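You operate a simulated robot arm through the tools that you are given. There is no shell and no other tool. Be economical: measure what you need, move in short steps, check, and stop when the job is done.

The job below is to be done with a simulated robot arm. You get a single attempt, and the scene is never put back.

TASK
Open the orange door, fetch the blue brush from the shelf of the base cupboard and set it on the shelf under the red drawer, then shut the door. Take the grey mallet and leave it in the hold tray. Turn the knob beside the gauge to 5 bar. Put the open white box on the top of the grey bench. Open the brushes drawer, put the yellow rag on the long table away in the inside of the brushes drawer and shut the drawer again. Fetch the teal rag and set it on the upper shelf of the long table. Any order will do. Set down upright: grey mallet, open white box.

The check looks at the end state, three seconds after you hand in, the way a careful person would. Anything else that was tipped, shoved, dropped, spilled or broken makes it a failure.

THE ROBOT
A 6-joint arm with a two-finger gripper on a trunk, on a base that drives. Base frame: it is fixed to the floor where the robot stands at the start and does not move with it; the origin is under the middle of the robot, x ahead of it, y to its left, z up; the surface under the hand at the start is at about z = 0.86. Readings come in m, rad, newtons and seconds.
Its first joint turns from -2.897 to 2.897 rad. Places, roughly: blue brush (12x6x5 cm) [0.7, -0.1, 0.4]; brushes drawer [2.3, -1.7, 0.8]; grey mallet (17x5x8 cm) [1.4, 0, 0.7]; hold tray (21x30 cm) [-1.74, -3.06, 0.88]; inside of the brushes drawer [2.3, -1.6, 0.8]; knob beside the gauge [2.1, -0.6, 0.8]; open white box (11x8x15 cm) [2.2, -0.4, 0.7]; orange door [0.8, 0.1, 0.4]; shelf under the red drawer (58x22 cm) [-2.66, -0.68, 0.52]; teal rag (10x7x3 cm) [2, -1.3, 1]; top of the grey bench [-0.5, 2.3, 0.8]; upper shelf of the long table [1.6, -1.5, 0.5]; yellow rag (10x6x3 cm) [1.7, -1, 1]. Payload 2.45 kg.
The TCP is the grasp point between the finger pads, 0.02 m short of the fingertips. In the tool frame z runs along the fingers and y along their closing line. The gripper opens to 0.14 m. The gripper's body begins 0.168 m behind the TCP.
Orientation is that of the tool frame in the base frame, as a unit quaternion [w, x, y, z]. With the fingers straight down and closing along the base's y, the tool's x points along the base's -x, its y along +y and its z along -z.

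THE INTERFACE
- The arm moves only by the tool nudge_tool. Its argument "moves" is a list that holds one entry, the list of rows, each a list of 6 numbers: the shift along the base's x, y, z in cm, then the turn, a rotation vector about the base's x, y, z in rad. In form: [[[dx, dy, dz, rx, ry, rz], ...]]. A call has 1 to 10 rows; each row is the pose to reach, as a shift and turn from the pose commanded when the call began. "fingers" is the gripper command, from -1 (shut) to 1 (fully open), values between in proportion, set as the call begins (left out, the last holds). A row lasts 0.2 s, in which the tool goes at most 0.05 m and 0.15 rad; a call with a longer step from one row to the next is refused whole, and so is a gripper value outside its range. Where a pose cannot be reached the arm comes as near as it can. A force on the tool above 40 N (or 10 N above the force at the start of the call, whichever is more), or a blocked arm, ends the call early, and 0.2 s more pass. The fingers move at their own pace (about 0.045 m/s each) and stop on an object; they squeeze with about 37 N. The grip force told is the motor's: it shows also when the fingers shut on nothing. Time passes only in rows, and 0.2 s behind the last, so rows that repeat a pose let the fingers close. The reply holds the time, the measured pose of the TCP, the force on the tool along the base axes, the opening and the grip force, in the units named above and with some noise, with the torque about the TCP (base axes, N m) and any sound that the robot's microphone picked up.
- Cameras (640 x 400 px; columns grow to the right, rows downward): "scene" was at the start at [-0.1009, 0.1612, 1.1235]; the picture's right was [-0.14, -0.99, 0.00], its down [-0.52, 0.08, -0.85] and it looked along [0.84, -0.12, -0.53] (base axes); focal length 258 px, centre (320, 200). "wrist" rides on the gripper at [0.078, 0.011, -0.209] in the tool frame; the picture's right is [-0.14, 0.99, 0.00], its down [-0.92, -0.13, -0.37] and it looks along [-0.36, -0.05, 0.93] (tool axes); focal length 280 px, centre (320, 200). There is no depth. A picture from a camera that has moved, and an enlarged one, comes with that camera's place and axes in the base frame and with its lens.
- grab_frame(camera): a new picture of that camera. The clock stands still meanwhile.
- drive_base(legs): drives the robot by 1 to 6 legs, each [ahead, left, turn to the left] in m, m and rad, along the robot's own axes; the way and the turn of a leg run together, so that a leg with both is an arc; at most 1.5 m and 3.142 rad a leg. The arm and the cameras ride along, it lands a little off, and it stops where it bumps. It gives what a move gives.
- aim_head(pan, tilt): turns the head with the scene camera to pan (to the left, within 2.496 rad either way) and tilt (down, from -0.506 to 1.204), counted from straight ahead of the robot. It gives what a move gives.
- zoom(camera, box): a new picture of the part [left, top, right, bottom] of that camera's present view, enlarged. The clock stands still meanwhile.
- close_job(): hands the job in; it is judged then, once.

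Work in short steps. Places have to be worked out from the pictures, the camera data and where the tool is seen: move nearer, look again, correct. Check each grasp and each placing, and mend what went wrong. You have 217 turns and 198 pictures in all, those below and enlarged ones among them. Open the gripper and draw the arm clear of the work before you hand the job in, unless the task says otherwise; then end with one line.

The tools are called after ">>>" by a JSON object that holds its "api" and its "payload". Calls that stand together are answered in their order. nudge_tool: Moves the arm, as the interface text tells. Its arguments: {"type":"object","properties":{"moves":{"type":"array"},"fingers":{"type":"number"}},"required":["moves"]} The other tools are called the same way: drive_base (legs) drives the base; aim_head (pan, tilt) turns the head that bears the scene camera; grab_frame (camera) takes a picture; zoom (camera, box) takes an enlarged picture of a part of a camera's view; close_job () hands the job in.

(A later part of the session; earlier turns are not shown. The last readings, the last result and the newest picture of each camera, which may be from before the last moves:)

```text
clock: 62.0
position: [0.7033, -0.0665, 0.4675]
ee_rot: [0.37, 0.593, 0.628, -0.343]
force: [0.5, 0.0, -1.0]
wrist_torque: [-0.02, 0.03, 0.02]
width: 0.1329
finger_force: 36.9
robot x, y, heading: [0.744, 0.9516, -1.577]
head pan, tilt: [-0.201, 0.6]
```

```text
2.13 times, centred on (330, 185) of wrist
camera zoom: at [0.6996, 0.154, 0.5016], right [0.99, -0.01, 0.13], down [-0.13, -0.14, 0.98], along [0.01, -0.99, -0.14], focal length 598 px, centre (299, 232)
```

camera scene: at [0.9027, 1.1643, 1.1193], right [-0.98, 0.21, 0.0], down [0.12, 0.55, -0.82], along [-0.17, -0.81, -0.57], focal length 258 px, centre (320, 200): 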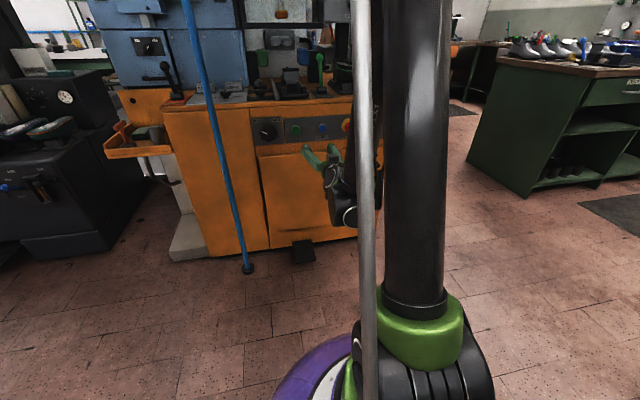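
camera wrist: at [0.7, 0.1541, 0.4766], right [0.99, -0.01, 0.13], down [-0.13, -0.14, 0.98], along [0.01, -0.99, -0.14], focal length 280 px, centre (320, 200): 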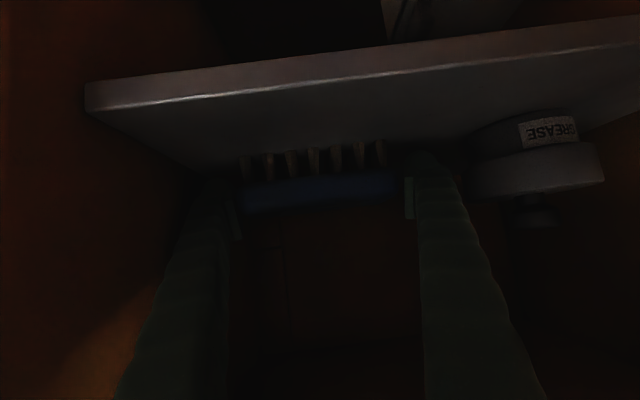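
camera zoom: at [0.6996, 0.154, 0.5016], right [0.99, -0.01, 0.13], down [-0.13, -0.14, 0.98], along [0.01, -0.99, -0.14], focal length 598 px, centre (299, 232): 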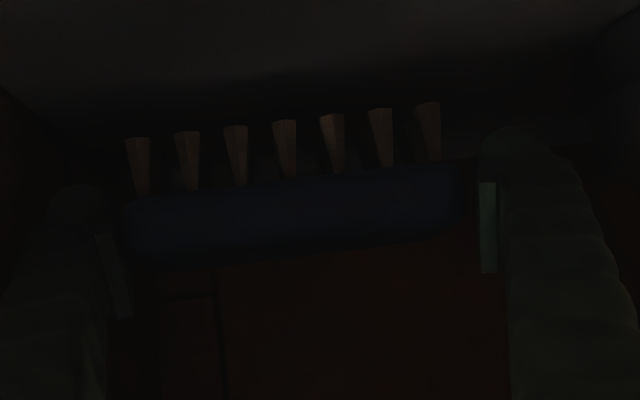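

Brush is held and lifted. I back straight out of the cupboard.

>>> {"api": "drive_base", "payload": {"legs": [[-0.5, 0, 0]]}}

>>> {"api": "nudge_tool", "payload": {"moves": [[[0, 0, 4, 0, 0, 0], [0, 0, 8, 0, 0, 0], [0, 0, 12, 0, 0, 0], [0, 0, 16, 0, 0, 0], [0, 2, 20, 0, 0, 0], [0, 5, 24, 0, 0, 0], [0, 8, 28, 0, 0, 0], [0, 11, 32, 0, 0, 0]]]}}

>>> {"api": "aim_head", "payload": {"pan": -1.2, "tilt": 0.3}}

>>> {"api": "grab_frame", "payload": {"camera": "scene"}}

>>> {"api": "grab_frame", "payload": {"camera": "wrist"}}

```text
clock: 65.0
position: [0.7062, 0.4371, 0.4679]
ee_rot: [0.369, 0.593, 0.627, -0.344]
force: [-0.3, 0.7, -1.4]
wrist_torque: [-0.01, 0.03, 0.01]
width: 0.1323
finger_force: 37.1
robot x, y, heading: [0.7509, 1.4582, -1.582]
head pan, tilt: [-0.201, 0.6]
```

```text
clock: 66.8
position: [0.7061, 0.5468, 0.7877]
ee_rot: [0.369, 0.593, 0.628, -0.343]
force: [0.0, -0.3, -0.8]
wrist_torque: [0.02, 0.01, 0.03]
width: 0.1322
finger_force: 37.5
robot x, y, heading: [0.7501, 1.4577, -1.579]
head pan, tilt: [-0.201, 0.6]
```

```text
clock: 68.0
position: [0.7062, 0.5461, 0.787]
ee_rot: [0.369, 0.594, 0.627, -0.344]
force: [0.1, 0.8, -0.4]
wrist_torque: [0.0, -0.01, 0.0]
width: 0.1319
finger_force: 37.5
robot x, y, heading: [0.7451, 1.454, -1.581]
head pan, tilt: [-1.201, 0.3]
```

```text
167 pictures are left
camera scene: at [0.8379, 1.6099, 1.1469], right [-0.35, 0.94, 0.0], down [0.28, 0.1, -0.96], along [-0.89, -0.34, -0.3], focal length 258 px, centre (320, 200)
```

scene: 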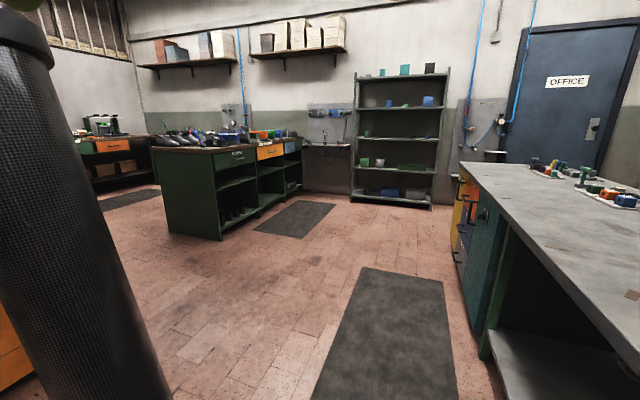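

```text
166 pictures are left
camera wrist: at [0.7028, 0.767, 0.8205], right [0.99, -0.01, 0.13], down [-0.13, -0.14, 0.98], along [0.01, -0.99, -0.14], focal length 280 px, centre (320, 200)
```

wrist: 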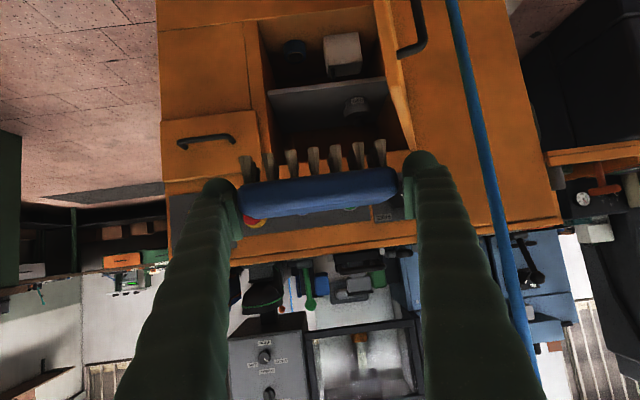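

Brush secure. Zoom on the island and shelves to find the red drawer.

>>> {"api": "zoom", "payload": {"camera": "scene", "box": [140, 110, 340, 250]}}

```text
2.86 times, centred on (240, 180) of scene
camera zoom: at [0.8379, 1.6099, 1.1469], right [-0.35, 0.94, 0.0], down [0.28, 0.1, -0.96], along [-0.89, -0.34, -0.3], focal length 737 px, centre (549, 257)
```

zoom: 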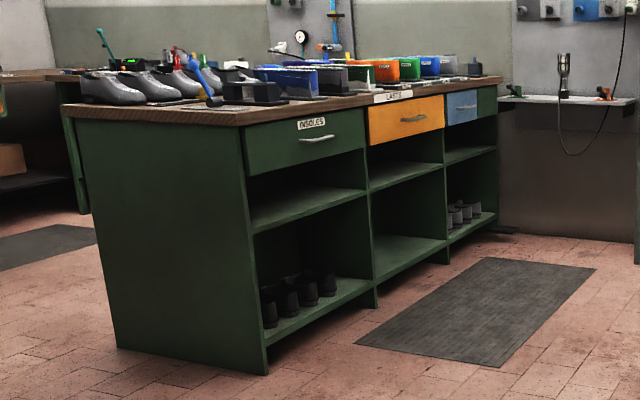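

The red drawer must be on the island's far (−y) side (island spans y −0.14…−0.80). I tuck the arm in a bit and drive through the gap between island and cupboard.

>>> {"api": "nudge_tool", "payload": {"moves": [[[0, 3, 3, 0, 0, 0], [0, 6, 6, 0, 0, 0], [0, 9, 9, 0, 0, 0], [0, 12, 12, 0, 0, 0], [0, 15, 15, 0, 0, 0], [0, 18, 18, 0, 0, 0], [0, 21, 21, 0, 0, 0], [0, 24, 24, 0, 0, 0]]]}}

>>> {"api": "drive_base", "payload": {"legs": [[0, -1.1, 0], [1.5, 0, 0], [1.45, 0, 0]]}}

>>> {"api": "aim_head", "payload": {"pan": -1.0, "tilt": 0.3}}

>>> {"api": "grab_frame", "payload": {"camera": "scene"}}

```text
clock: 69.8
position: [0.7147, 0.7804, 1.0301]
ee_rot: [0.373, 0.588, 0.632, -0.341]
force: [0.3, -0.6, -0.7]
wrist_torque: [0.02, -0.03, 0.01]
width: 0.132
finger_force: 37.0
robot x, y, heading: [0.7468, 1.4512, -1.58]
head pan, tilt: [-1.201, 0.3]
```

```text
clock: 89.2
position: [-0.4228, -2.1435, 1.0288]
ee_rot: [0.371, 0.59, 0.63, -0.342]
force: [0.1, 0.2, -0.3]
wrist_torque: [0.0, 0.01, 0.0]
width: 0.1303
finger_force: 36.3
robot x, y, heading: [-0.3857, -1.4696, -1.581]
head pan, tilt: [-1.201, 0.3]
```

```text
clock: 90.0
position: [-0.4211, -2.1451, 1.03]
ee_rot: [0.371, 0.59, 0.63, -0.342]
force: [-0.4, -0.3, -1.7]
wrist_torque: [-0.03, -0.02, 0.03]
width: 0.1305
finger_force: 37.2
robot x, y, heading: [-0.3876, -1.4721, -1.581]
head pan, tilt: [-1.0, 0.3]
```

```text
164 pictures are left
camera scene: at [-0.2998, -1.302, 1.1553], right [-0.2, 0.98, 0.0], down [0.2, 0.04, -0.98], along [-0.96, -0.19, -0.21], focal length 258 px, centre (320, 200)
```

scene: 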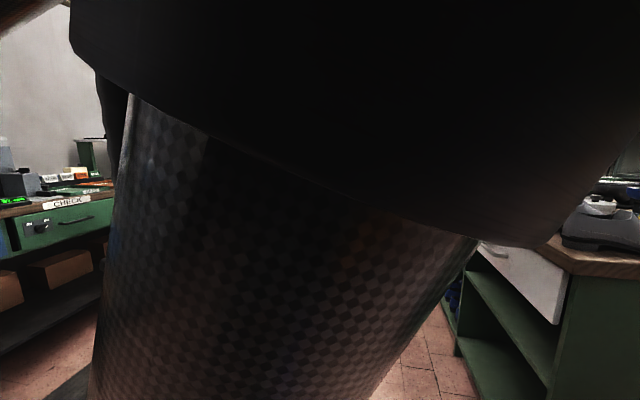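

Move a little further south, turn to face −x, and look along the island's back.

>>> {"api": "drive_base", "payload": {"legs": [[0.25, 0, 0], [0, 0, -1.56], [0.8, 0, 0]]}}

>>> {"api": "aim_head", "payload": {"pan": -0.6, "tilt": 0.4}}

>>> {"api": "grab_frame", "payload": {"camera": "scene"}}

>>> {"api": "aim_head", "payload": {"pan": 0.5, "tilt": 0.4}}

>>> {"api": "grab_frame", "payload": {"camera": "scene"}}

```text
clock: 99.5
position: [-1.8699, -1.6765, 1.0303]
ee_rot: [0.021, 0.863, 0.029, -0.504]
force: [-0.5, -0.2, -1.2]
wrist_torque: [0.01, -0.01, -0.01]
width: 0.1246
finger_force: 37.2
robot x, y, heading: [-1.1914, -1.7156, 3.133]
head pan, tilt: [-1.0, 0.3]
```

```text
clock: 100.4
position: [-1.87, -1.6779, 1.0311]
ee_rot: [0.023, 0.863, 0.031, -0.504]
force: [-0.6, -0.6, -0.6]
wrist_torque: [-0.01, -0.03, 0.02]
width: 0.1244
finger_force: 36.4
robot x, y, heading: [-1.196, -1.7127, 3.131]
head pan, tilt: [-0.6, 0.4]
```

```text
163 pictures are left
camera scene: at [-1.0282, -1.8006, 1.1559], right [0.97, 0.23, 0.0], down [0.05, -0.2, -0.98], along [-0.23, 0.95, -0.2], focal length 258 px, centre (320, 200)
```

scene: 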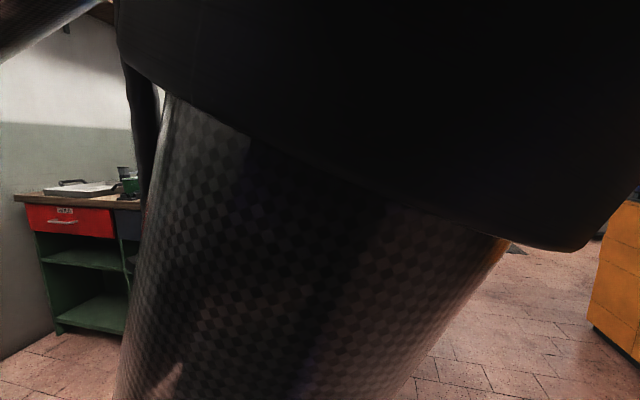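

```text
clock: 101.7
position: [-1.8702, -1.6783, 1.0306]
ee_rot: [0.022, 0.863, 0.03, -0.504]
force: [0.1, 0.0, -1.6]
wrist_torque: [-0.01, -0.06, 0.01]
width: 0.1246
finger_force: 36.8
robot x, y, heading: [-1.1966, -1.7149, 3.129]
head pan, tilt: [0.499, 0.4]
```

```text
162 pictures are left
camera scene: at [-1.0283, -1.8006, 1.1557], right [0.97, 0.23, 0.0], down [0.05, -0.2, -0.98], along [-0.23, 0.95, -0.2], focal length 258 px, centre (320, 200)
```

scene: 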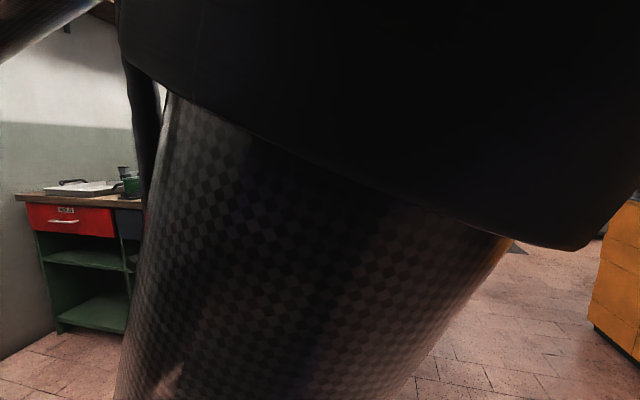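

Head pan doesn't respond – the camera is held at pan ≈ −1.35, probably blocked by the tucked elbow. I stretch the arm out again and re-aim.

>>> {"api": "nudge_tool", "payload": {"moves": [[[-3, 0, -3, 0, 0, 0], [-6, 0, -6, 0, 0, 0], [-9, 0, -9, 0, 0, 0], [-12, 0, -12, 0, 0, 0], [-15, 0, -15, 0, 0, 0], [-18, 0, -18, 0, 0, 0], [-20, 0, -20, 0, 0, 0]]]}}

>>> {"api": "aim_head", "payload": {"pan": -0.5, "tilt": 0.4}}

>>> {"api": "grab_frame", "payload": {"camera": "scene"}}

>>> {"api": "grab_frame", "payload": {"camera": "wrist"}}

```text
clock: 103.3
position: [-2.0692, -1.6773, 0.8294]
ee_rot: [0.021, 0.863, 0.029, -0.504]
force: [-0.1, -0.4, -0.6]
wrist_torque: [-0.04, 0.0, 0.0]
width: 0.1247
finger_force: 37.7
robot x, y, heading: [-1.1985, -1.71, 3.131]
head pan, tilt: [0.499, 0.4]
```

```text
clock: 104.6
position: [-2.0702, -1.6771, 0.8301]
ee_rot: [0.022, 0.863, 0.029, -0.504]
force: [-0.4, 0.4, -0.8]
wrist_torque: [-0.04, 0.0, -0.06]
width: 0.1245
finger_force: 37.2
robot x, y, heading: [-1.1975, -1.7161, 3.128]
head pan, tilt: [-0.499, 0.4]
```

```text
161 pictures are left
camera scene: at [-1.0876, -1.846, 1.1376], right [0.49, 0.87, 0.0], down [0.34, -0.19, -0.92], along [-0.8, 0.45, -0.39], focal length 258 px, centre (320, 200)
```

scene: 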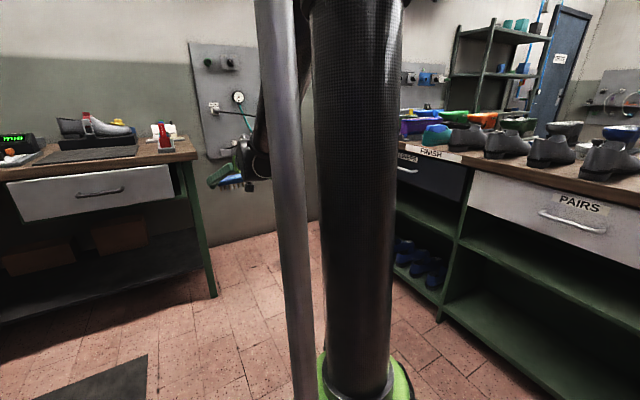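

```text
160 pictures are left
camera wrist: at [-1.8498, -1.6719, 0.8632], right [0.0, -0.99, 0.13], down [-0.14, 0.13, 0.98], along [-0.99, -0.02, -0.14], focal length 280 px, centre (320, 200)
```

wrist: 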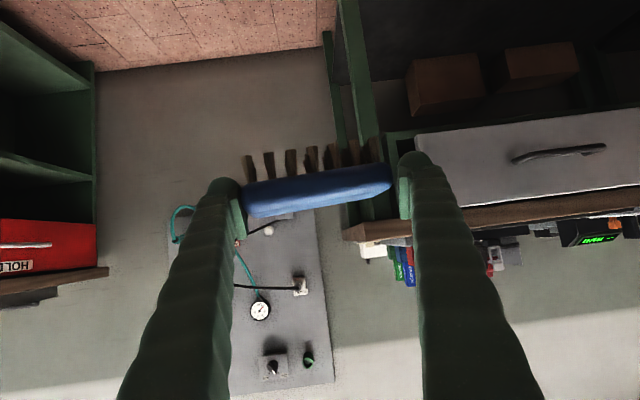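

Head free again (avoid tucking that far). Red HOLD drawer bay spans x≈−2.93…−2.39, shelf z≈0.5, drawer bottom ≈0.68; a side bench corner sits at ≈(−2.47,−1.83). I turn here to face +y first.

>>> {"api": "drive_base", "payload": {"legs": [[0, 0.2, 0], [0, 0, -1.56], [0, 0.55, 0]]}}

>>> {"api": "aim_head", "payload": {"pan": 0.3, "tilt": 0.4}}

>>> {"api": "grab_frame", "payload": {"camera": "scene"}}

```text
clock: 112.8
position: [-1.7109, -1.0304, 0.8296]
ee_rot: [-0.343, 0.629, -0.591, -0.371]
force: [0.4, 0.0, -1.2]
wrist_torque: [-0.01, 0.0, -0.01]
width: 0.1234
finger_force: 37.1
robot x, y, heading: [-1.7518, -1.9053, 1.555]
head pan, tilt: [-0.499, 0.4]
```

```text
clock: 113.9
position: [-1.7113, -1.0308, 0.8286]
ee_rot: [-0.343, 0.629, -0.591, -0.371]
force: [0.8, 0.1, -1.2]
wrist_torque: [-0.03, 0.0, 0.01]
width: 0.1235
finger_force: 37.3
robot x, y, heading: [-1.7554, -1.9061, 1.552]
head pan, tilt: [0.3, 0.4]
```

```text
159 pictures are left
camera scene: at [-1.9549, -2.0047, 1.1376], right [0.96, 0.28, 0.0], down [0.11, -0.37, -0.92], along [-0.26, 0.88, -0.39], focal length 258 px, centre (320, 200)
```

scene: 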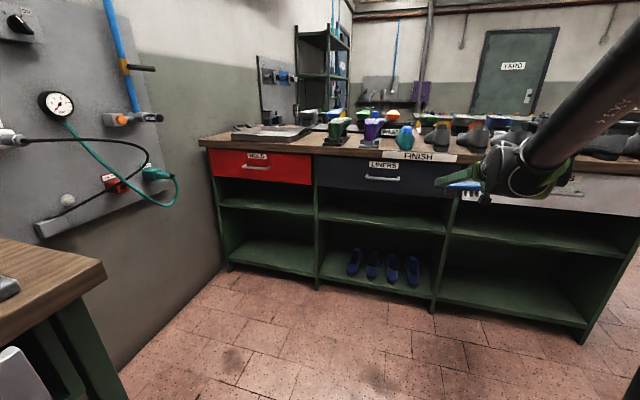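

Clear view: bay x −2.95…−2.34, shelf top ≈0.51, drawer bottom ≈0.67. I swing the held brush left and down to z≈0.61 before driving in.

>>> {"api": "nudge_tool", "payload": {"moves": [[[-4, 0, -1, 0, 0, 0], [-8, 0, -2.5, 0, 0, 0], [-12, -1, -4.5, 0, 0, 0], [-16, -2, -6.5, 0, 0, 0], [-20, -3, -8.5, 0, 0, 0], [-24, -4, -10.5, 0, 0, 0], [-28, -5, -12.5, 0, 0, 0], [-32, -6, -14.5, 0, 0, 0], [-36, -7, -16.5, 0, 0, 0], [-40, -8, -18.5, 0, 0, 0]]]}}

>>> {"api": "nudge_tool", "payload": {"moves": [[[-4, 0, -2, 0, 0, 0], [-8, 0, -3.5, 0, 0, 0]]]}}

>>> {"api": "grab_frame", "payload": {"camera": "wrist"}}

```text
clock: 116.1
position: [-2.111, -1.1107, 0.6438]
ee_rot: [-0.343, 0.629, -0.592, -0.37]
force: [0.3, -0.2, -1.0]
wrist_torque: [-0.03, 0.03, 0.01]
width: 0.1232
finger_force: 37.1
robot x, y, heading: [-1.7526, -1.9043, 1.551]
head pan, tilt: [0.3, 0.4]
```

```text
clock: 116.7
position: [-2.1904, -1.1103, 0.608]
ee_rot: [-0.343, 0.629, -0.591, -0.37]
force: [0.7, 0.6, -2.2]
wrist_torque: [-0.02, 0.01, 0.0]
width: 0.1231
finger_force: 36.8
robot x, y, heading: [-1.7505, -1.9072, 1.551]
head pan, tilt: [0.3, 0.4]
```

```text
158 pictures are left
camera wrist: at [-2.1873, -1.3309, 0.6424], right [-0.99, 0.0, 0.13], down [0.13, 0.14, 0.98], along [-0.01, 0.99, -0.14], focal length 280 px, centre (320, 200)
```

wrist: 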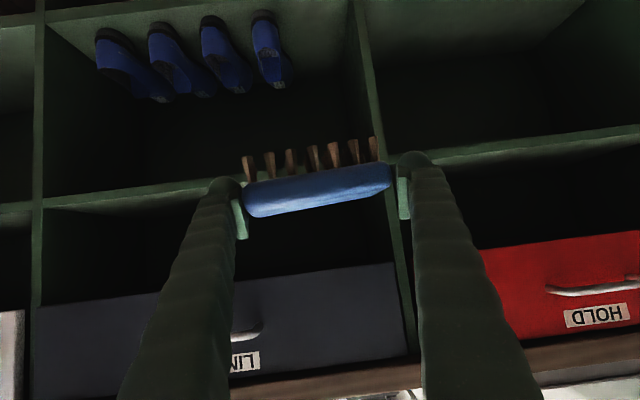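

Level and clear. Strafe left 0.35 then ahead 0.3, watching alignment.

>>> {"api": "drive_base", "payload": {"legs": [[0, 0.36, 0], [0.26, 0, 0]]}}

>>> {"api": "grab_frame", "payload": {"camera": "wrist"}}

>>> {"api": "grab_frame", "payload": {"camera": "scene"}}

```text
clock: 120.5
position: [-2.5462, -0.8455, 0.6081]
ee_rot: [-0.342, 0.629, -0.591, -0.371]
force: [0.4, -0.3, -1.4]
wrist_torque: [0.02, 0.0, 0.01]
width: 0.123
finger_force: 36.7
robot x, y, heading: [-2.1051, -1.6395, 1.556]
head pan, tilt: [0.3, 0.4]
```

```text
157 pictures are left
camera wrist: at [-2.5429, -1.0657, 0.6425], right [-0.99, 0.0, 0.13], down [0.13, 0.14, 0.98], along [-0.02, 0.99, -0.14], focal length 280 px, centre (320, 200)
```

wrist: 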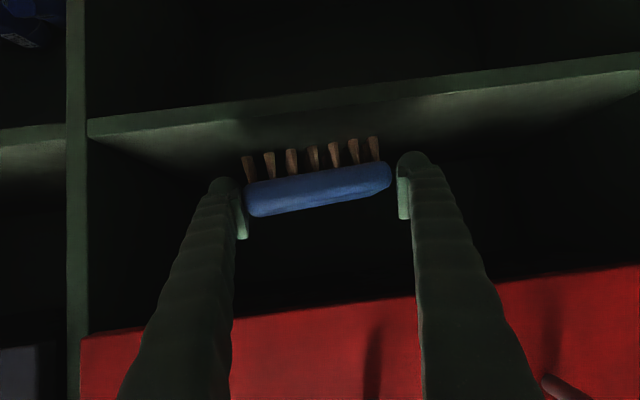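

```text
156 pictures are left
camera scene: at [-2.3098, -1.7391, 1.1376], right [0.96, 0.28, 0.0], down [0.11, -0.37, -0.92], along [-0.26, 0.88, -0.39], focal length 258 px, centre (320, 200)
```

scene: 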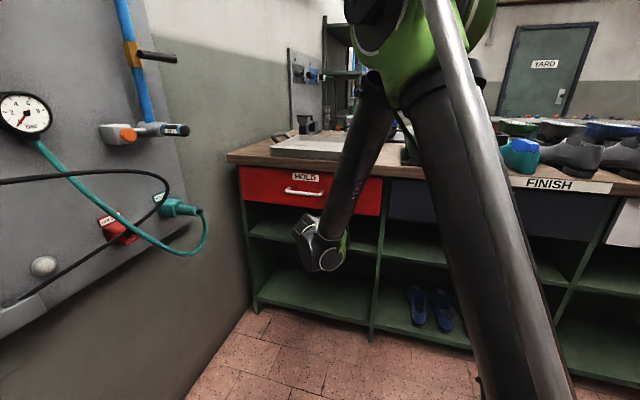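

Shelf edge ≈0.50 high. Advance the base 0.12 and then lower the brush until contact.

>>> {"api": "drive_base", "payload": {"legs": [[0.13, 0, 0]]}}

>>> {"api": "nudge_tool", "payload": {"moves": [[[0, 0, -1, 0, 0, 0], [0, 0, -2, 0, 0, 0], [0, 0, -3, 0, 0, 0], [0, 0, -4, 0, 0, 0]]]}}

>>> {"api": "grab_frame", "payload": {"camera": "wrist"}}

```text
clock: 121.8
position: [-2.5443, -0.7152, 0.6092]
ee_rot: [-0.342, 0.629, -0.591, -0.371]
force: [-0.1, 0.2, -2.2]
wrist_torque: [-0.04, -0.01, -0.01]
width: 0.1229
finger_force: 37.0
robot x, y, heading: [-2.1036, -1.5147, 1.552]
head pan, tilt: [0.3, 0.4]
```

```text
clock: 122.8
position: [-2.5441, -0.7163, 0.5686]
ee_rot: [-0.343, 0.629, -0.591, -0.371]
force: [0.7, -0.6, -1.1]
wrist_torque: [-0.05, 0.02, 0.0]
width: 0.1227
finger_force: 37.1
robot x, y, heading: [-2.1043, -1.5096, 1.555]
head pan, tilt: [0.3, 0.4]
```

```text
155 pictures are left
camera wrist: at [-2.5404, -0.9364, 0.6026], right [-0.99, 0.0, 0.13], down [0.13, 0.14, 0.98], along [-0.02, 0.99, -0.14], focal length 280 px, centre (320, 200)
```

wrist: 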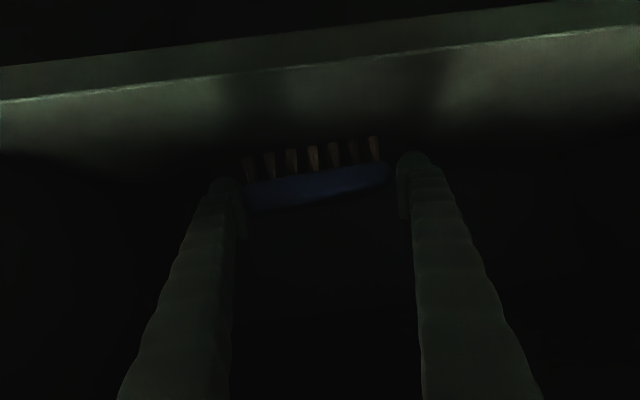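

Lower gently further, watching force.

>>> {"api": "nudge_tool", "payload": {"moves": [[[0, 0, -0.5, 0, 0, 0], [0, 0, -1, 0, 0, 0], [0, 0, -1.5, 0, 0, 0], [0, 0, -2, 0, 0, 0]]]}}

>>> {"api": "zoom", "payload": {"camera": "wrist", "box": [200, 60, 440, 220]}}

```text
clock: 123.8
position: [-2.5424, -0.7156, 0.551]
ee_rot: [-0.343, 0.629, -0.591, -0.371]
force: [8.2, -8.6, 35.3]
wrist_torque: [0.19, 0.02, 0.01]
width: 0.1239
finger_force: 37.3
robot x, y, heading: [-2.1044, -1.5121, 1.554]
head pan, tilt: [0.3, 0.4]
```

```text
2.50 times, centred on (320, 140) of wrist
camera zoom: at [-2.5398, -0.9367, 0.5841], right [-0.99, 0.0, 0.13], down [0.13, 0.14, 0.98], along [-0.02, 0.99, -0.14], focal length 701 px, centre (320, 350)
```

zoom: 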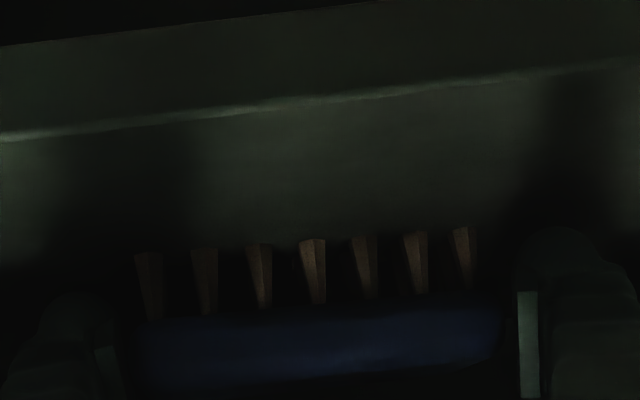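

Contact: brush rests on the shelf. Ease 2 mm, open fully, and check.

>>> {"api": "nudge_tool", "payload": {"moves": [[[0, 0, 0.2, 0, 0, 0], [0, 0, 0.2, 0, 0, 0], [0, 0, 0.2, 0, 0, 0], [0, 0, 0.2, 0, 0, 0], [0, 0, 0.2, 0, 0, 0]]], "fingers": 1}}

>>> {"api": "drive_base", "payload": {"legs": [[-0.2, 0, 0]]}}

>>> {"api": "grab_frame", "payload": {"camera": "wrist"}}

```text
clock: 125.0
position: [-2.5433, -0.7155, 0.5514]
ee_rot: [-0.342, 0.629, -0.592, -0.37]
force: [0.9, -0.3, -0.6]
wrist_torque: [0.0, -0.03, 0.0]
width: 0.1401
finger_force: 0.1
robot x, y, heading: [-2.105, -1.5075, 1.556]
head pan, tilt: [0.3, 0.4]
```

```text
clock: 126.6
position: [-2.5473, -0.9187, 0.5525]
ee_rot: [-0.342, 0.63, -0.591, -0.371]
force: [-0.1, 0.8, -0.7]
wrist_torque: [0.0, 0.03, 0.0]
width: 0.1401
finger_force: 0.1
robot x, y, heading: [-2.11, -1.7109, 1.55]
head pan, tilt: [0.3, 0.4]
```

```text
153 pictures are left
camera wrist: at [-2.5444, -1.1386, 0.585], right [-0.99, 0.0, 0.13], down [0.13, 0.14, 0.98], along [-0.02, 0.99, -0.14], focal length 280 px, centre (320, 200)
```

wrist: 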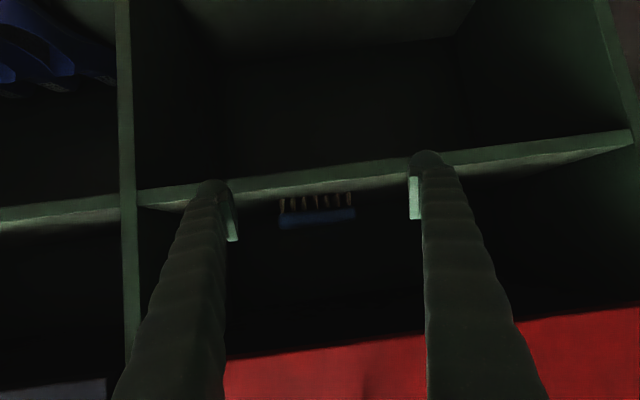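

Brush stands on the shelf. I lift and centre the arm, then drive back toward the cupboard.

>>> {"api": "nudge_tool", "payload": {"moves": [[[4, -1, 3, 0, 0, 0], [8, -2, 6, 0, 0, 0], [12, -2, 9, 0, 0, 0], [16, -2, 12, 0, 0, 0], [20, -2, 15, 0, 0, 0], [24, -2, 18, 0, 0, 0], [28, -2, 21, 0, 0, 0], [32, -2, 24, 0, 0, 0], [36, -2, 27, 0, 0, 0], [40, -2, 30, 0, 0, 0]]], "fingers": 0}}

>>> {"api": "drive_base", "payload": {"legs": [[-0.15, 0, 0], [0, -1.45, 0], [0, -0.3, 0], [1.5, 0, 0], [1.1, 0, 0]]}}

>>> {"api": "aim_head", "payload": {"pan": -1.2, "tilt": 0.4}}

>>> {"api": "grab_frame", "payload": {"camera": "scene"}}

```text
refused: row 1 steps farther than a row can; nothing moved
```

```text
clock: 148.8
position: [-0.811, 1.5047, 0.552]
ee_rot: [-0.338, 0.636, -0.583, -0.375]
force: [0.6, -0.3, 0.5]
wrist_torque: [0.04, -0.02, 0.02]
width: 0.1399
finger_force: 0.0
robot x, y, heading: [-0.3526, 0.7202, 1.583]
head pan, tilt: [0.3, 0.4]
```

```text
clock: 150.4
position: [-0.8113, 1.506, 0.5511]
ee_rot: [-0.338, 0.636, -0.584, -0.374]
force: [0.2, 0.4, 0.4]
wrist_torque: [0.02, 0.02, -0.02]
width: 0.1399
finger_force: 0.1
robot x, y, heading: [-0.3515, 0.7194, 1.579]
head pan, tilt: [-1.201, 0.4]
```

```text
152 pictures are left
camera scene: at [-0.4387, 0.5633, 1.1376], right [0.37, -0.93, 0.0], down [-0.36, -0.14, -0.92], along [0.86, 0.34, -0.39], focal length 258 px, centre (320, 200)
```

scene: 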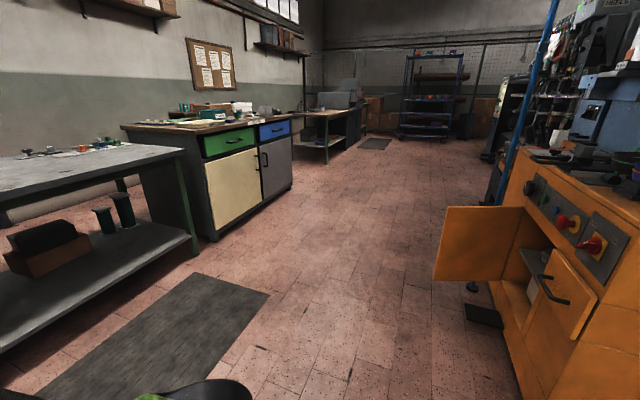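

The nudge had been refused but the drive still went through without bumping. Now I raise and centre the arm in valid steps.

>>> {"api": "nudge_tool", "payload": {"moves": [[[3.5, -1, 3, 0, 0, 0], [7, -1, 6, 0, 0, 0], [10.5, -1, 9, 0, 0, 0], [14, -1, 12, 0, 0, 0], [17.5, -1, 15, 0, 0, 0], [21, -1, 18, 0, 0, 0], [24.5, -1, 21, 0, 0, 0], [28, -1, 24, 0, 0, 0], [31.5, -1, 27, 0, 0, 0], [35, -1, 30, 0, 0, 0]]], "fingers": -1}}

```text
clock: 152.6
position: [-0.4606, 1.4954, 0.8502]
ee_rot: [-0.337, 0.637, -0.584, -0.375]
force: [0.2, -0.5, 1.0]
wrist_torque: [-0.06, 0.02, 0.02]
width: 0.0001
finger_force: 28.9
robot x, y, heading: [-0.3511, 0.7221, 1.581]
head pan, tilt: [-1.201, 0.4]
```

Turn to face −y, back off north, then strafe east in front of the door.

>>> {"api": "drive_base", "payload": {"legs": [[0, 0, -3.14], [-0.5, 0, 0], [0, 1.2, 0]]}}

>>> {"api": "aim_head", "payload": {"pan": 0.2, "tilt": 0.6}}

>>> {"api": "grab_frame", "payload": {"camera": "scene"}}

```text
clock: 168.5
position: [0.9402, 0.4504, 0.85]
ee_rot: [0.374, 0.586, 0.634, -0.34]
force: [0.3, 0.3, 0.4]
wrist_torque: [0.01, -0.01, 0.01]
width: 0.0001
finger_force: 28.9
robot x, y, heading: [0.835, 1.2241, -1.567]
head pan, tilt: [-1.201, 0.4]
```

```text
clock: 170.0
position: [0.9407, 0.4505, 0.8498]
ee_rot: [0.374, 0.585, 0.635, -0.338]
force: [0.0, -0.2, 0.8]
wrist_torque: [0.01, -0.01, -0.02]
width: 0.0
finger_force: 29.9
robot x, y, heading: [0.8309, 1.2248, -1.567]
head pan, tilt: [0.201, 0.6]
```

```text
151 pictures are left
camera scene: at [1.0272, 1.3278, 1.1194], right [-0.98, -0.2, 0.0], down [-0.11, 0.55, -0.83], along [0.17, -0.81, -0.56], focal length 258 px, centre (320, 200)
```

scene: 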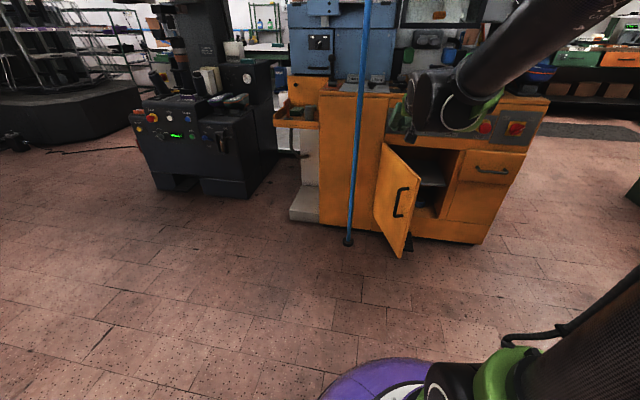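

Door stands at ≈70°, edge ≈(0.83,0.32). I back off a bit, lower the closed fingers outside the door (≈0.98, 0.46, 0.48).

>>> {"api": "drive_base", "payload": {"legs": [[-0.12, 0, 0]]}}

>>> {"api": "nudge_tool", "payload": {"moves": [[[1, -1, -3.5, 0, 0, 0], [2, -2, -7.5, 0, 0, 0], [3, -3, -11.5, 0, 0, 0], [4, -4, -15.5, 0, 0, 0], [4, -5, -19.5, 0, 0, 0], [4, -6, -23.5, 0, 0, 0], [4, -7, -27.5, 0, 0, 0], [4, -8, -31.5, 0, 0, 0], [4, -9, -35.5, 0, 0, 0], [4, -9, -37, 0, 0, 0]]]}}

>>> {"api": "grab_frame", "payload": {"camera": "wrist"}}

```text
clock: 171.3
position: [0.9392, 0.5714, 0.8505]
ee_rot: [0.374, 0.585, 0.635, -0.338]
force: [-0.3, -0.8, -0.4]
wrist_torque: [0.03, 0.0, 0.0]
width: 0.0001
finger_force: 29.5
robot x, y, heading: [0.8341, 1.3453, -1.57]
head pan, tilt: [0.201, 0.6]
```

```text
clock: 173.5
position: [0.9843, 0.4593, 0.5104]
ee_rot: [0.373, 0.585, 0.636, -0.337]
force: [0.3, -1.0, -0.1]
wrist_torque: [0.0, 0.0, -0.03]
width: 0.0001
finger_force: 29.5
out of reach, approached as far as the arm can: row 9, 10
robot x, y, heading: [0.8313, 1.3438, -1.568]
head pan, tilt: [0.201, 0.6]
```

```text
150 pictures are left
camera wrist: at [0.9757, 0.68, 0.5444], right [0.99, 0.02, 0.13], down [-0.12, -0.15, 0.98], along [0.04, -0.99, -0.14], focal length 280 px, centre (320, 200)
```

wrist: 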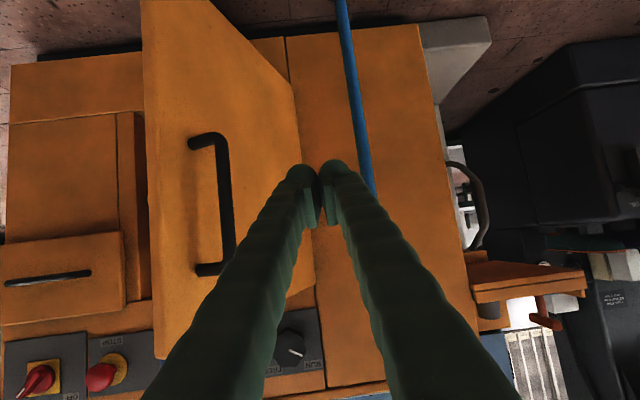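

Position good. Sweep −x slowly following the door's closing arc.

>>> {"api": "nudge_tool", "payload": {"moves": [[[-1, -3, -0.5, 0, 0, 0], [-4, -5, -1, 0, 0, 0], [-7, -5, -1, 0, 0, 0], [-9, -5, -1, 0, 0, 0], [-11, -5, -1, 0, 0, 0], [-13, -5, -1, 0, 0, 0], [-15, -5, -1, 0, 0, 0], [-17, -5.5, -1, 0, 0, 0], [-19, -6.5, -1, 0, 0, 0], [-21, -8, -1, 0, 0, 0]]]}}

>>> {"api": "grab_frame", "payload": {"camera": "wrist"}}

```text
clock: 175.7
position: [0.7746, 0.3782, 0.4997]
ee_rot: [0.374, 0.585, 0.635, -0.338]
force: [-0.5, -0.2, -0.1]
wrist_torque: [0.0, 0.0, 0.01]
width: 0.0001
finger_force: 29.3
robot x, y, heading: [0.8308, 1.3492, -1.561]
head pan, tilt: [0.201, 0.6]
```

```text
149 pictures are left
camera wrist: at [0.7663, 0.6, 0.5334], right [0.99, 0.02, 0.13], down [-0.12, -0.14, 0.98], along [0.04, -0.99, -0.14], focal length 280 px, centre (320, 200)
```

wrist: 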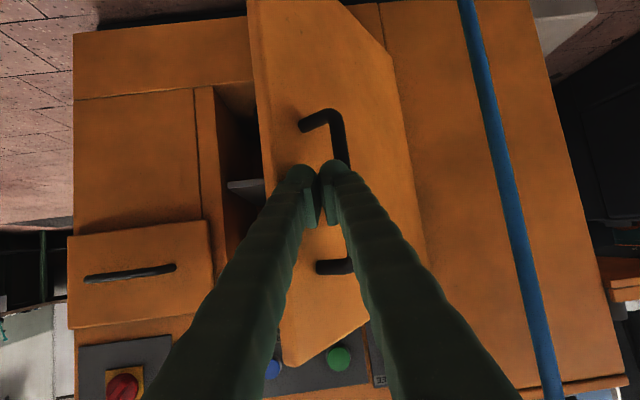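

Door follows. Continue the arc.

>>> {"api": "nudge_tool", "payload": {"moves": [[[-1.5, -0.8, 0, 0, 0, 0], [-3, -1.8, 0, 0, 0, 0], [-4.5, -2.9, 0, 0, 0, 0], [-5.6, -4, 0, 0, 0, 0], [-6.8, -5.3, 0, 0, 0, 0], [-7.9, -6.6, 0, 0, 0, 0], [-9, -8, 0, 0, 0, 0]]]}}

>>> {"api": "grab_frame", "payload": {"camera": "wrist"}}

```text
clock: 177.3
position: [0.6841, 0.2996, 0.5014]
ee_rot: [0.373, 0.586, 0.635, -0.339]
force: [-8.4, 7.8, -1.8]
wrist_torque: [-0.06, -0.07, 0.02]
width: 0.0061
finger_force: 29.3
robot x, y, heading: [0.8306, 1.3445, -1.567]
head pan, tilt: [0.201, 0.6]
```

```text
148 pictures are left
camera wrist: at [0.6753, 0.5198, 0.534], right [0.99, 0.02, 0.13], down [-0.12, -0.14, 0.98], along [0.03, -0.99, -0.14], focal length 280 px, centre (320, 200)
```

wrist: 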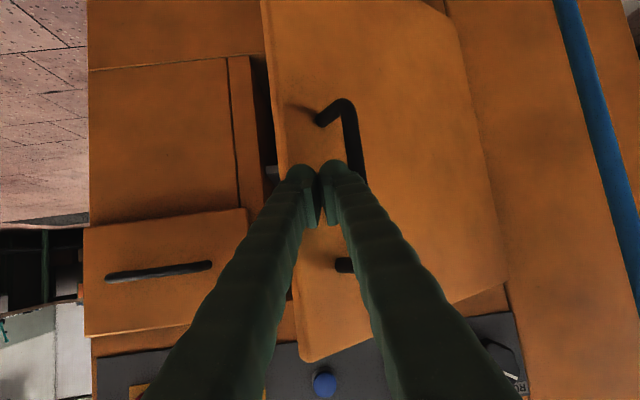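

Nearly there: remaining motion is mostly −y. I drive the base ahead in small legs with small −x corrections.

>>> {"api": "drive_base", "payload": {"legs": [[0.05, -0.022, 0], [0.05, -0.015, 0]]}}

>>> {"api": "grab_frame", "payload": {"camera": "wrist"}}

```text
clock: 178.1
position: [0.6667, 0.2734, 0.5002]
ee_rot: [0.373, 0.587, 0.633, -0.34]
force: [-1.1, 2.0, 0.7]
wrist_torque: [0.01, 0.0, -0.01]
width: 0.006
finger_force: 28.7
robot x, y, heading: [0.8226, 1.3195, -1.574]
head pan, tilt: [0.201, 0.6]
stopped in leg 1: the force on the tool passed its limit at 45 N (the readings are from after the stop); the commanded pose is now the measured one
```

```text
147 pictures are left
camera wrist: at [0.6593, 0.495, 0.5343], right [0.99, 0.01, 0.13], down [-0.12, -0.14, 0.98], along [0.03, -0.99, -0.14], focal length 280 px, centre (320, 200)
```

wrist: 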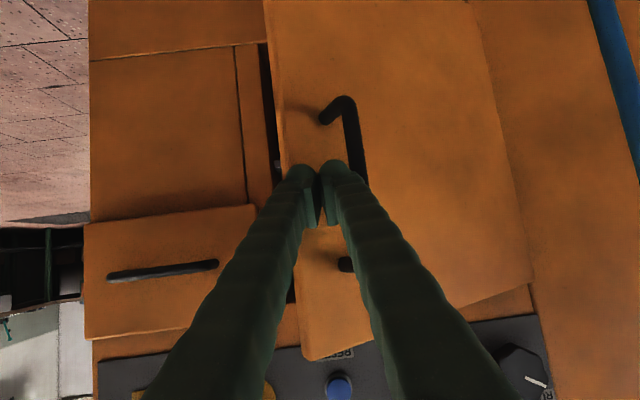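

I retract 10 cm, bring the base 0.13 nearer, then push with the arm gently.

>>> {"api": "nudge_tool", "payload": {"moves": [[[0, 3, 0, 0, 0, 0], [0, 6, 0, 0, 0, 0], [-0.5, 10, 0, 0, 0, 0], [-1, 14, 0, 0, 0, 0]]]}}

>>> {"api": "drive_base", "payload": {"legs": [[0.13, 0, 0]]}}

>>> {"api": "grab_frame", "payload": {"camera": "wrist"}}

```text
clock: 179.1
position: [0.655, 0.4139, 0.5008]
ee_rot: [0.372, 0.588, 0.633, -0.341]
force: [0.9, 0.6, -0.6]
wrist_torque: [0.01, -0.02, 0.0]
width: 0.0001
finger_force: 29.3
robot x, y, heading: [0.8198, 1.3171, -1.57]
head pan, tilt: [0.201, 0.6]
```

```text
clock: 180.4
position: [0.6548, 0.2829, 0.501]
ee_rot: [0.373, 0.587, 0.633, -0.34]
force: [-0.9, 0.0, -0.3]
wrist_torque: [0.01, -0.03, 0.0]
width: 0.0
finger_force: 28.8
robot x, y, heading: [0.8232, 1.1872, -1.572]
head pan, tilt: [0.201, 0.6]
```

```text
146 pictures are left
camera wrist: at [0.6485, 0.5044, 0.5347], right [0.99, 0.01, 0.13], down [-0.12, -0.14, 0.98], along [0.03, -0.99, -0.14], focal length 280 px, centre (320, 200)
```

wrist: 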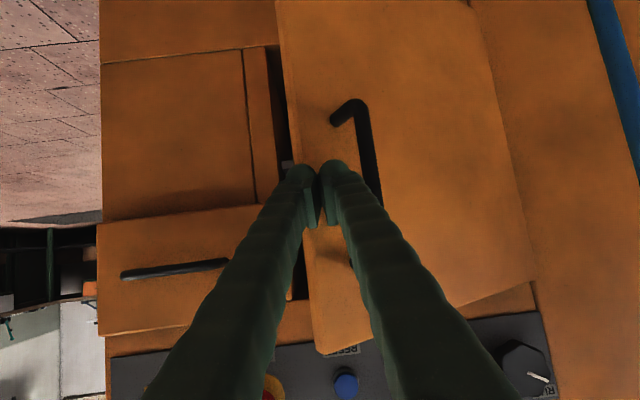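

Push slowly toward closed.

>>> {"api": "nudge_tool", "payload": {"moves": [[[0, -1.2, 0, 0, 0, 0], [0, -2.4, 0, 0, 0, 0], [-0.3, -3.6, 0, 0, 0, 0], [-0.7, -4.8, 0, 0, 0, 0], [-1, -6, 0, 0, 0, 0], [-1.3, -7.2, 0, 0, 0, 0], [-1.5, -8.4, 0, 0, 0, 0], [-1.8, -9.6, 0, 0, 0, 0], [-2, -10.8, 0, 0, 0, 0]]]}}

>>> {"api": "grab_frame", "payload": {"camera": "wrist"}}

```text
clock: 181.7
position: [0.6373, 0.2255, 0.5009]
ee_rot: [0.37, 0.589, 0.631, -0.343]
force: [-2.8, 1.9, -0.9]
wrist_torque: [-0.04, -0.07, 0.05]
width: 0.0
finger_force: 29.3
robot x, y, heading: [0.8235, 1.187, -1.577]
head pan, tilt: [0.201, 0.6]
stopped in row 6: the force on the tool passed its limit at 44 N (the readings are from after the stop); the commanded pose is now the measured one
```

```text
145 pictures are left
camera wrist: at [0.633, 0.4467, 0.5347], right [0.99, 0.0, 0.12], down [-0.12, -0.14, 0.98], along [0.02, -0.99, -0.14], focal length 280 px, centre (320, 200)
```

wrist: 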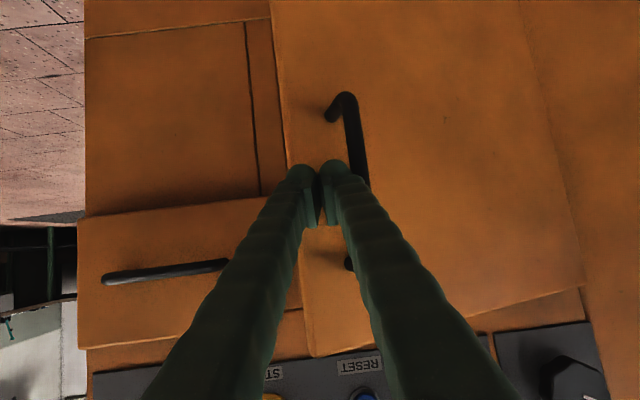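

Continue pushing with smaller steps.

>>> {"api": "nudge_tool", "payload": {"moves": [[[-0.2, -0.8, 0, 0, 0, 0], [-0.4, -1.6, 0, 0, 0, 0], [-0.7, -2.4, 0, 0, 0, 0], [-0.9, -3.2, 0, 0, 0, 0], [-1.1, -4, 0, 0, 0, 0], [-1.3, -4.8, 0, 0, 0, 0], [-1.4, -5.6, 0, 0, 0, 0], [-1.5, -6.4, 0, 0, 0, 0], [-1.6, -7.2, 0, 0, 0, 0], [-1.7, -8, 0, 0, 0, 0]]]}}

>>> {"api": "nudge_tool", "payload": {"moves": [[[0, -0.8, 0, 0, 0, 0], [0, -1.6, 0, 0, 0, 0], [0, -2.4, 0, 0, 0, 0], [0, -3.2, 0, 0, 0, 0], [0, -4, 0, 0, 0, 0]]]}}

>>> {"api": "grab_frame", "payload": {"camera": "wrist"}}

```text
clock: 182.8
position: [0.6224, 0.1915, 0.5014]
ee_rot: [0.369, 0.591, 0.63, -0.344]
force: [-3.1, 1.6, -0.5]
wrist_torque: [-0.01, -0.07, 0.04]
width: 0.0
finger_force: 30.1
robot x, y, heading: [0.8183, 1.1888, -1.58]
head pan, tilt: [0.201, 0.6]
stopped in row 5: the force on the tool passed its limit at 42 N (the readings are from after the stop); the commanded pose is now the measured one
```

```text
clock: 183.6
position: [0.6164, 0.1713, 0.5007]
ee_rot: [0.368, 0.592, 0.628, -0.346]
force: [-2.7, 0.0, -1.6]
wrist_torque: [-0.01, -0.07, 0.05]
width: 0.0001
finger_force: 29.4
robot x, y, heading: [0.8223, 1.1893, -1.582]
head pan, tilt: [0.201, 0.6]
stopped in row 3: the force on the tool passed its limit at 43 N (the readings are from after the stop); the commanded pose is now the measured one
```

```text
144 pictures are left
camera wrist: at [0.6133, 0.3922, 0.5345], right [0.99, -0.01, 0.12], down [-0.12, -0.14, 0.98], along [0.01, -0.99, -0.14], focal length 280 px, centre (320, 200)
```

wrist: 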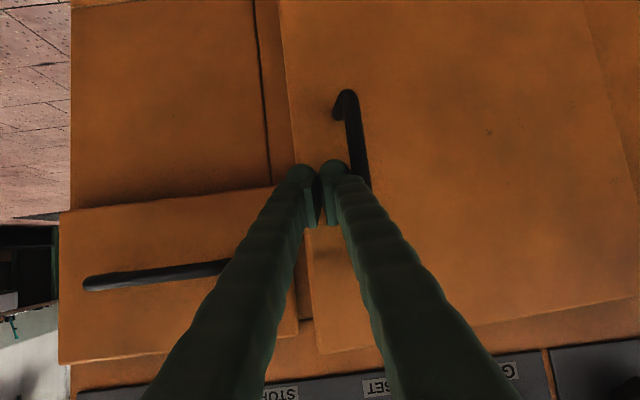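

Nearly closed; continue with smaller steps.

>>> {"api": "nudge_tool", "payload": {"moves": [[[0.4, -0.7, 0, 0, 0, 0], [0.5, -1.4, 0, 0, 0, 0], [0.5, -2.1, 0, 0, 0, 0], [0.5, -2.8, 0, 0, 0, 0]]]}}

>>> {"api": "nudge_tool", "payload": {"moves": [[[0, -0.7, 0, 0, 0, 0], [0, -1.4, 0, 0, 0, 0], [0, -2.1, 0, 0, 0, 0], [0, -2.8, 0, 0, 0, 0]]]}}

>>> {"api": "nudge_tool", "payload": {"moves": [[[0, -0.7, 0, 0, 0, 0], [0, -1.4, 0, 0, 0, 0], [0, -2.1, 0, 0, 0, 0], [0, -2.8, 0, 0, 0, 0]]]}}

>>> {"api": "grab_frame", "payload": {"camera": "wrist"}}

```text
clock: 184.2
position: [0.613, 0.1596, 0.5004]
ee_rot: [0.366, 0.595, 0.626, -0.348]
force: [-3.1, 0.7, -0.3]
wrist_torque: [-0.03, -0.03, 0.07]
width: 0.0
finger_force: 29.6
robot x, y, heading: [0.8238, 1.1871, -1.588]
head pan, tilt: [0.201, 0.6]
stopped in row 3: the force on the tool passed its limit at 44 N (the readings are from after the stop); the commanded pose is now the measured one
```

```text
clock: 185.2
position: [0.6058, 0.1326, 0.5016]
ee_rot: [0.365, 0.596, 0.624, -0.35]
force: [-4.2, -1.8, 0.2]
wrist_torque: [0.07, -0.1, -0.03]
width: 0.0
finger_force: 30.0
robot x, y, heading: [0.8183, 1.1899, -1.587]
head pan, tilt: [0.201, 0.6]
stopped in row 4: the force on the tool passed its limit at 42 N (the readings are from after the stop); the commanded pose is now the measured one
```

```text
clock: 186.1
position: [0.6026, 0.1118, 0.502]
ee_rot: [0.364, 0.597, 0.623, -0.351]
force: [0.1, 8.5, 4.4]
wrist_torque: [-0.11, -0.01, -0.06]
width: 0.0061
finger_force: 29.2
robot x, y, heading: [0.8182, 1.1931, -1.585]
head pan, tilt: [0.201, 0.6]
stopped in row 4: the force on the tool passed its limit at 52 N (the readings are from after the stop); the commanded pose is now the measured one
```

```text
143 pictures are left
camera wrist: at [0.604, 0.3338, 0.5349], right [0.99, -0.03, 0.12], down [-0.12, -0.14, 0.98], along [-0.01, -0.99, -0.14], focal length 280 px, centre (320, 200)
```

wrist: 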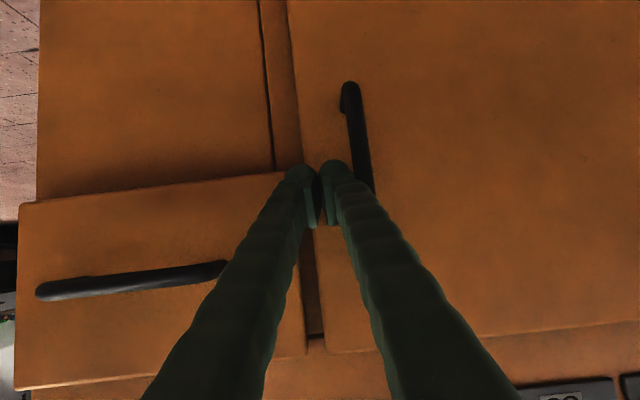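

Looks almost flush. I back off and push on the face just right of the handle to verify it is fully shut.

>>> {"api": "nudge_tool", "payload": {"moves": [[[0, 3, 0, 0, 0, 0], [3, 5, 0, 0, 0, 0], [6, 5, 0, 0, 0, 0], [8, 5, 0, 0, 0, 0], [8, 3.5, 0, 0, 0, 0], [8, 2, 0, 0, 0, 0], [8, 1.3, 0, 0, 0, 0], [8, 0.6, 0, 0, 0, 0], [8, 0, 0, 0, 0, 0], [8, -0.6, 0, 0, 0, 0]]]}}

>>> {"api": "nudge_tool", "payload": {"moves": [[[0, -0.6, 0, 0, 0, 0], [0, -1.2, 0, 0, 0, 0], [0, -1.8, 0, 0, 0, 0]]]}}

>>> {"api": "grab_frame", "payload": {"camera": "wrist"}}

```text
clock: 186.7
position: [0.6058, 0.1524, 0.5018]
ee_rot: [0.361, 0.599, 0.621, -0.354]
force: [-5.1, -1.7, 0.7]
wrist_torque: [0.01, -0.04, -0.1]
width: 0.0
finger_force: 29.7
robot x, y, heading: [0.8232, 1.1896, -1.594]
head pan, tilt: [0.201, 0.6]
stopped in row 2: the force on the tool passed its limit at 56 N (the readings are from after the stop); the commanded pose is now the measured one
```

```text
clock: 187.5
position: [0.6035, 0.1357, 0.5033]
ee_rot: [0.36, 0.601, 0.619, -0.355]
force: [-22.6, 12.9, -1.0]
wrist_torque: [-0.11, -0.23, 0.19]
width: 0.0
finger_force: 29.4
robot x, y, heading: [0.8177, 1.1909, -1.598]
head pan, tilt: [0.201, 0.6]
```

```text
142 pictures are left
camera wrist: at [0.6084, 0.3573, 0.5346], right [0.99, -0.04, 0.11], down [-0.12, -0.13, 0.98], along [-0.02, -0.99, -0.14], focal length 280 px, centre (320, 200)
```

wrist: 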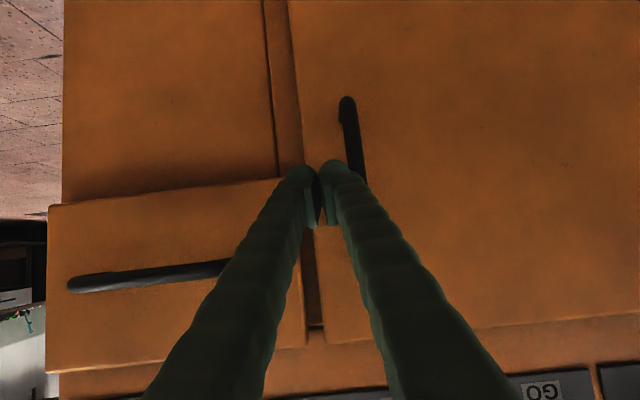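

I caught the bar sideways; retreat straight back first and look.

>>> {"api": "nudge_tool", "payload": {"moves": [[[0, 2, 0, 0, 0, 0], [0, 5, 0, 0, 0, 0], [0, 9, 0, 0, 0, 0], [0, 13, 0, 0, 0, 0]]]}}

>>> {"api": "grab_frame", "payload": {"camera": "wrist"}}

```text
clock: 188.5
position: [0.6067, 0.266, 0.5019]
ee_rot: [0.362, 0.599, 0.621, -0.353]
force: [-0.6, 0.0, -0.4]
wrist_torque: [-0.01, 0.01, -0.02]
width: 0.0002
finger_force: 29.6
robot x, y, heading: [0.8181, 1.1887, -1.598]
head pan, tilt: [0.201, 0.6]
```

```text
141 pictures are left
camera wrist: at [0.6111, 0.4862, 0.5348], right [0.99, -0.04, 0.11], down [-0.12, -0.13, 0.98], along [-0.02, -0.99, -0.14], focal length 280 px, centre (320, 200)
```

wrist: 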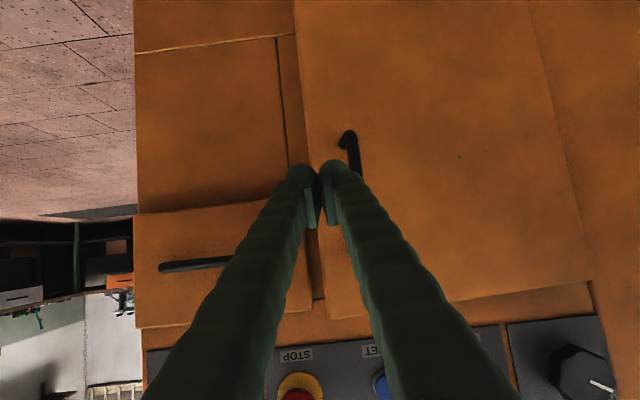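

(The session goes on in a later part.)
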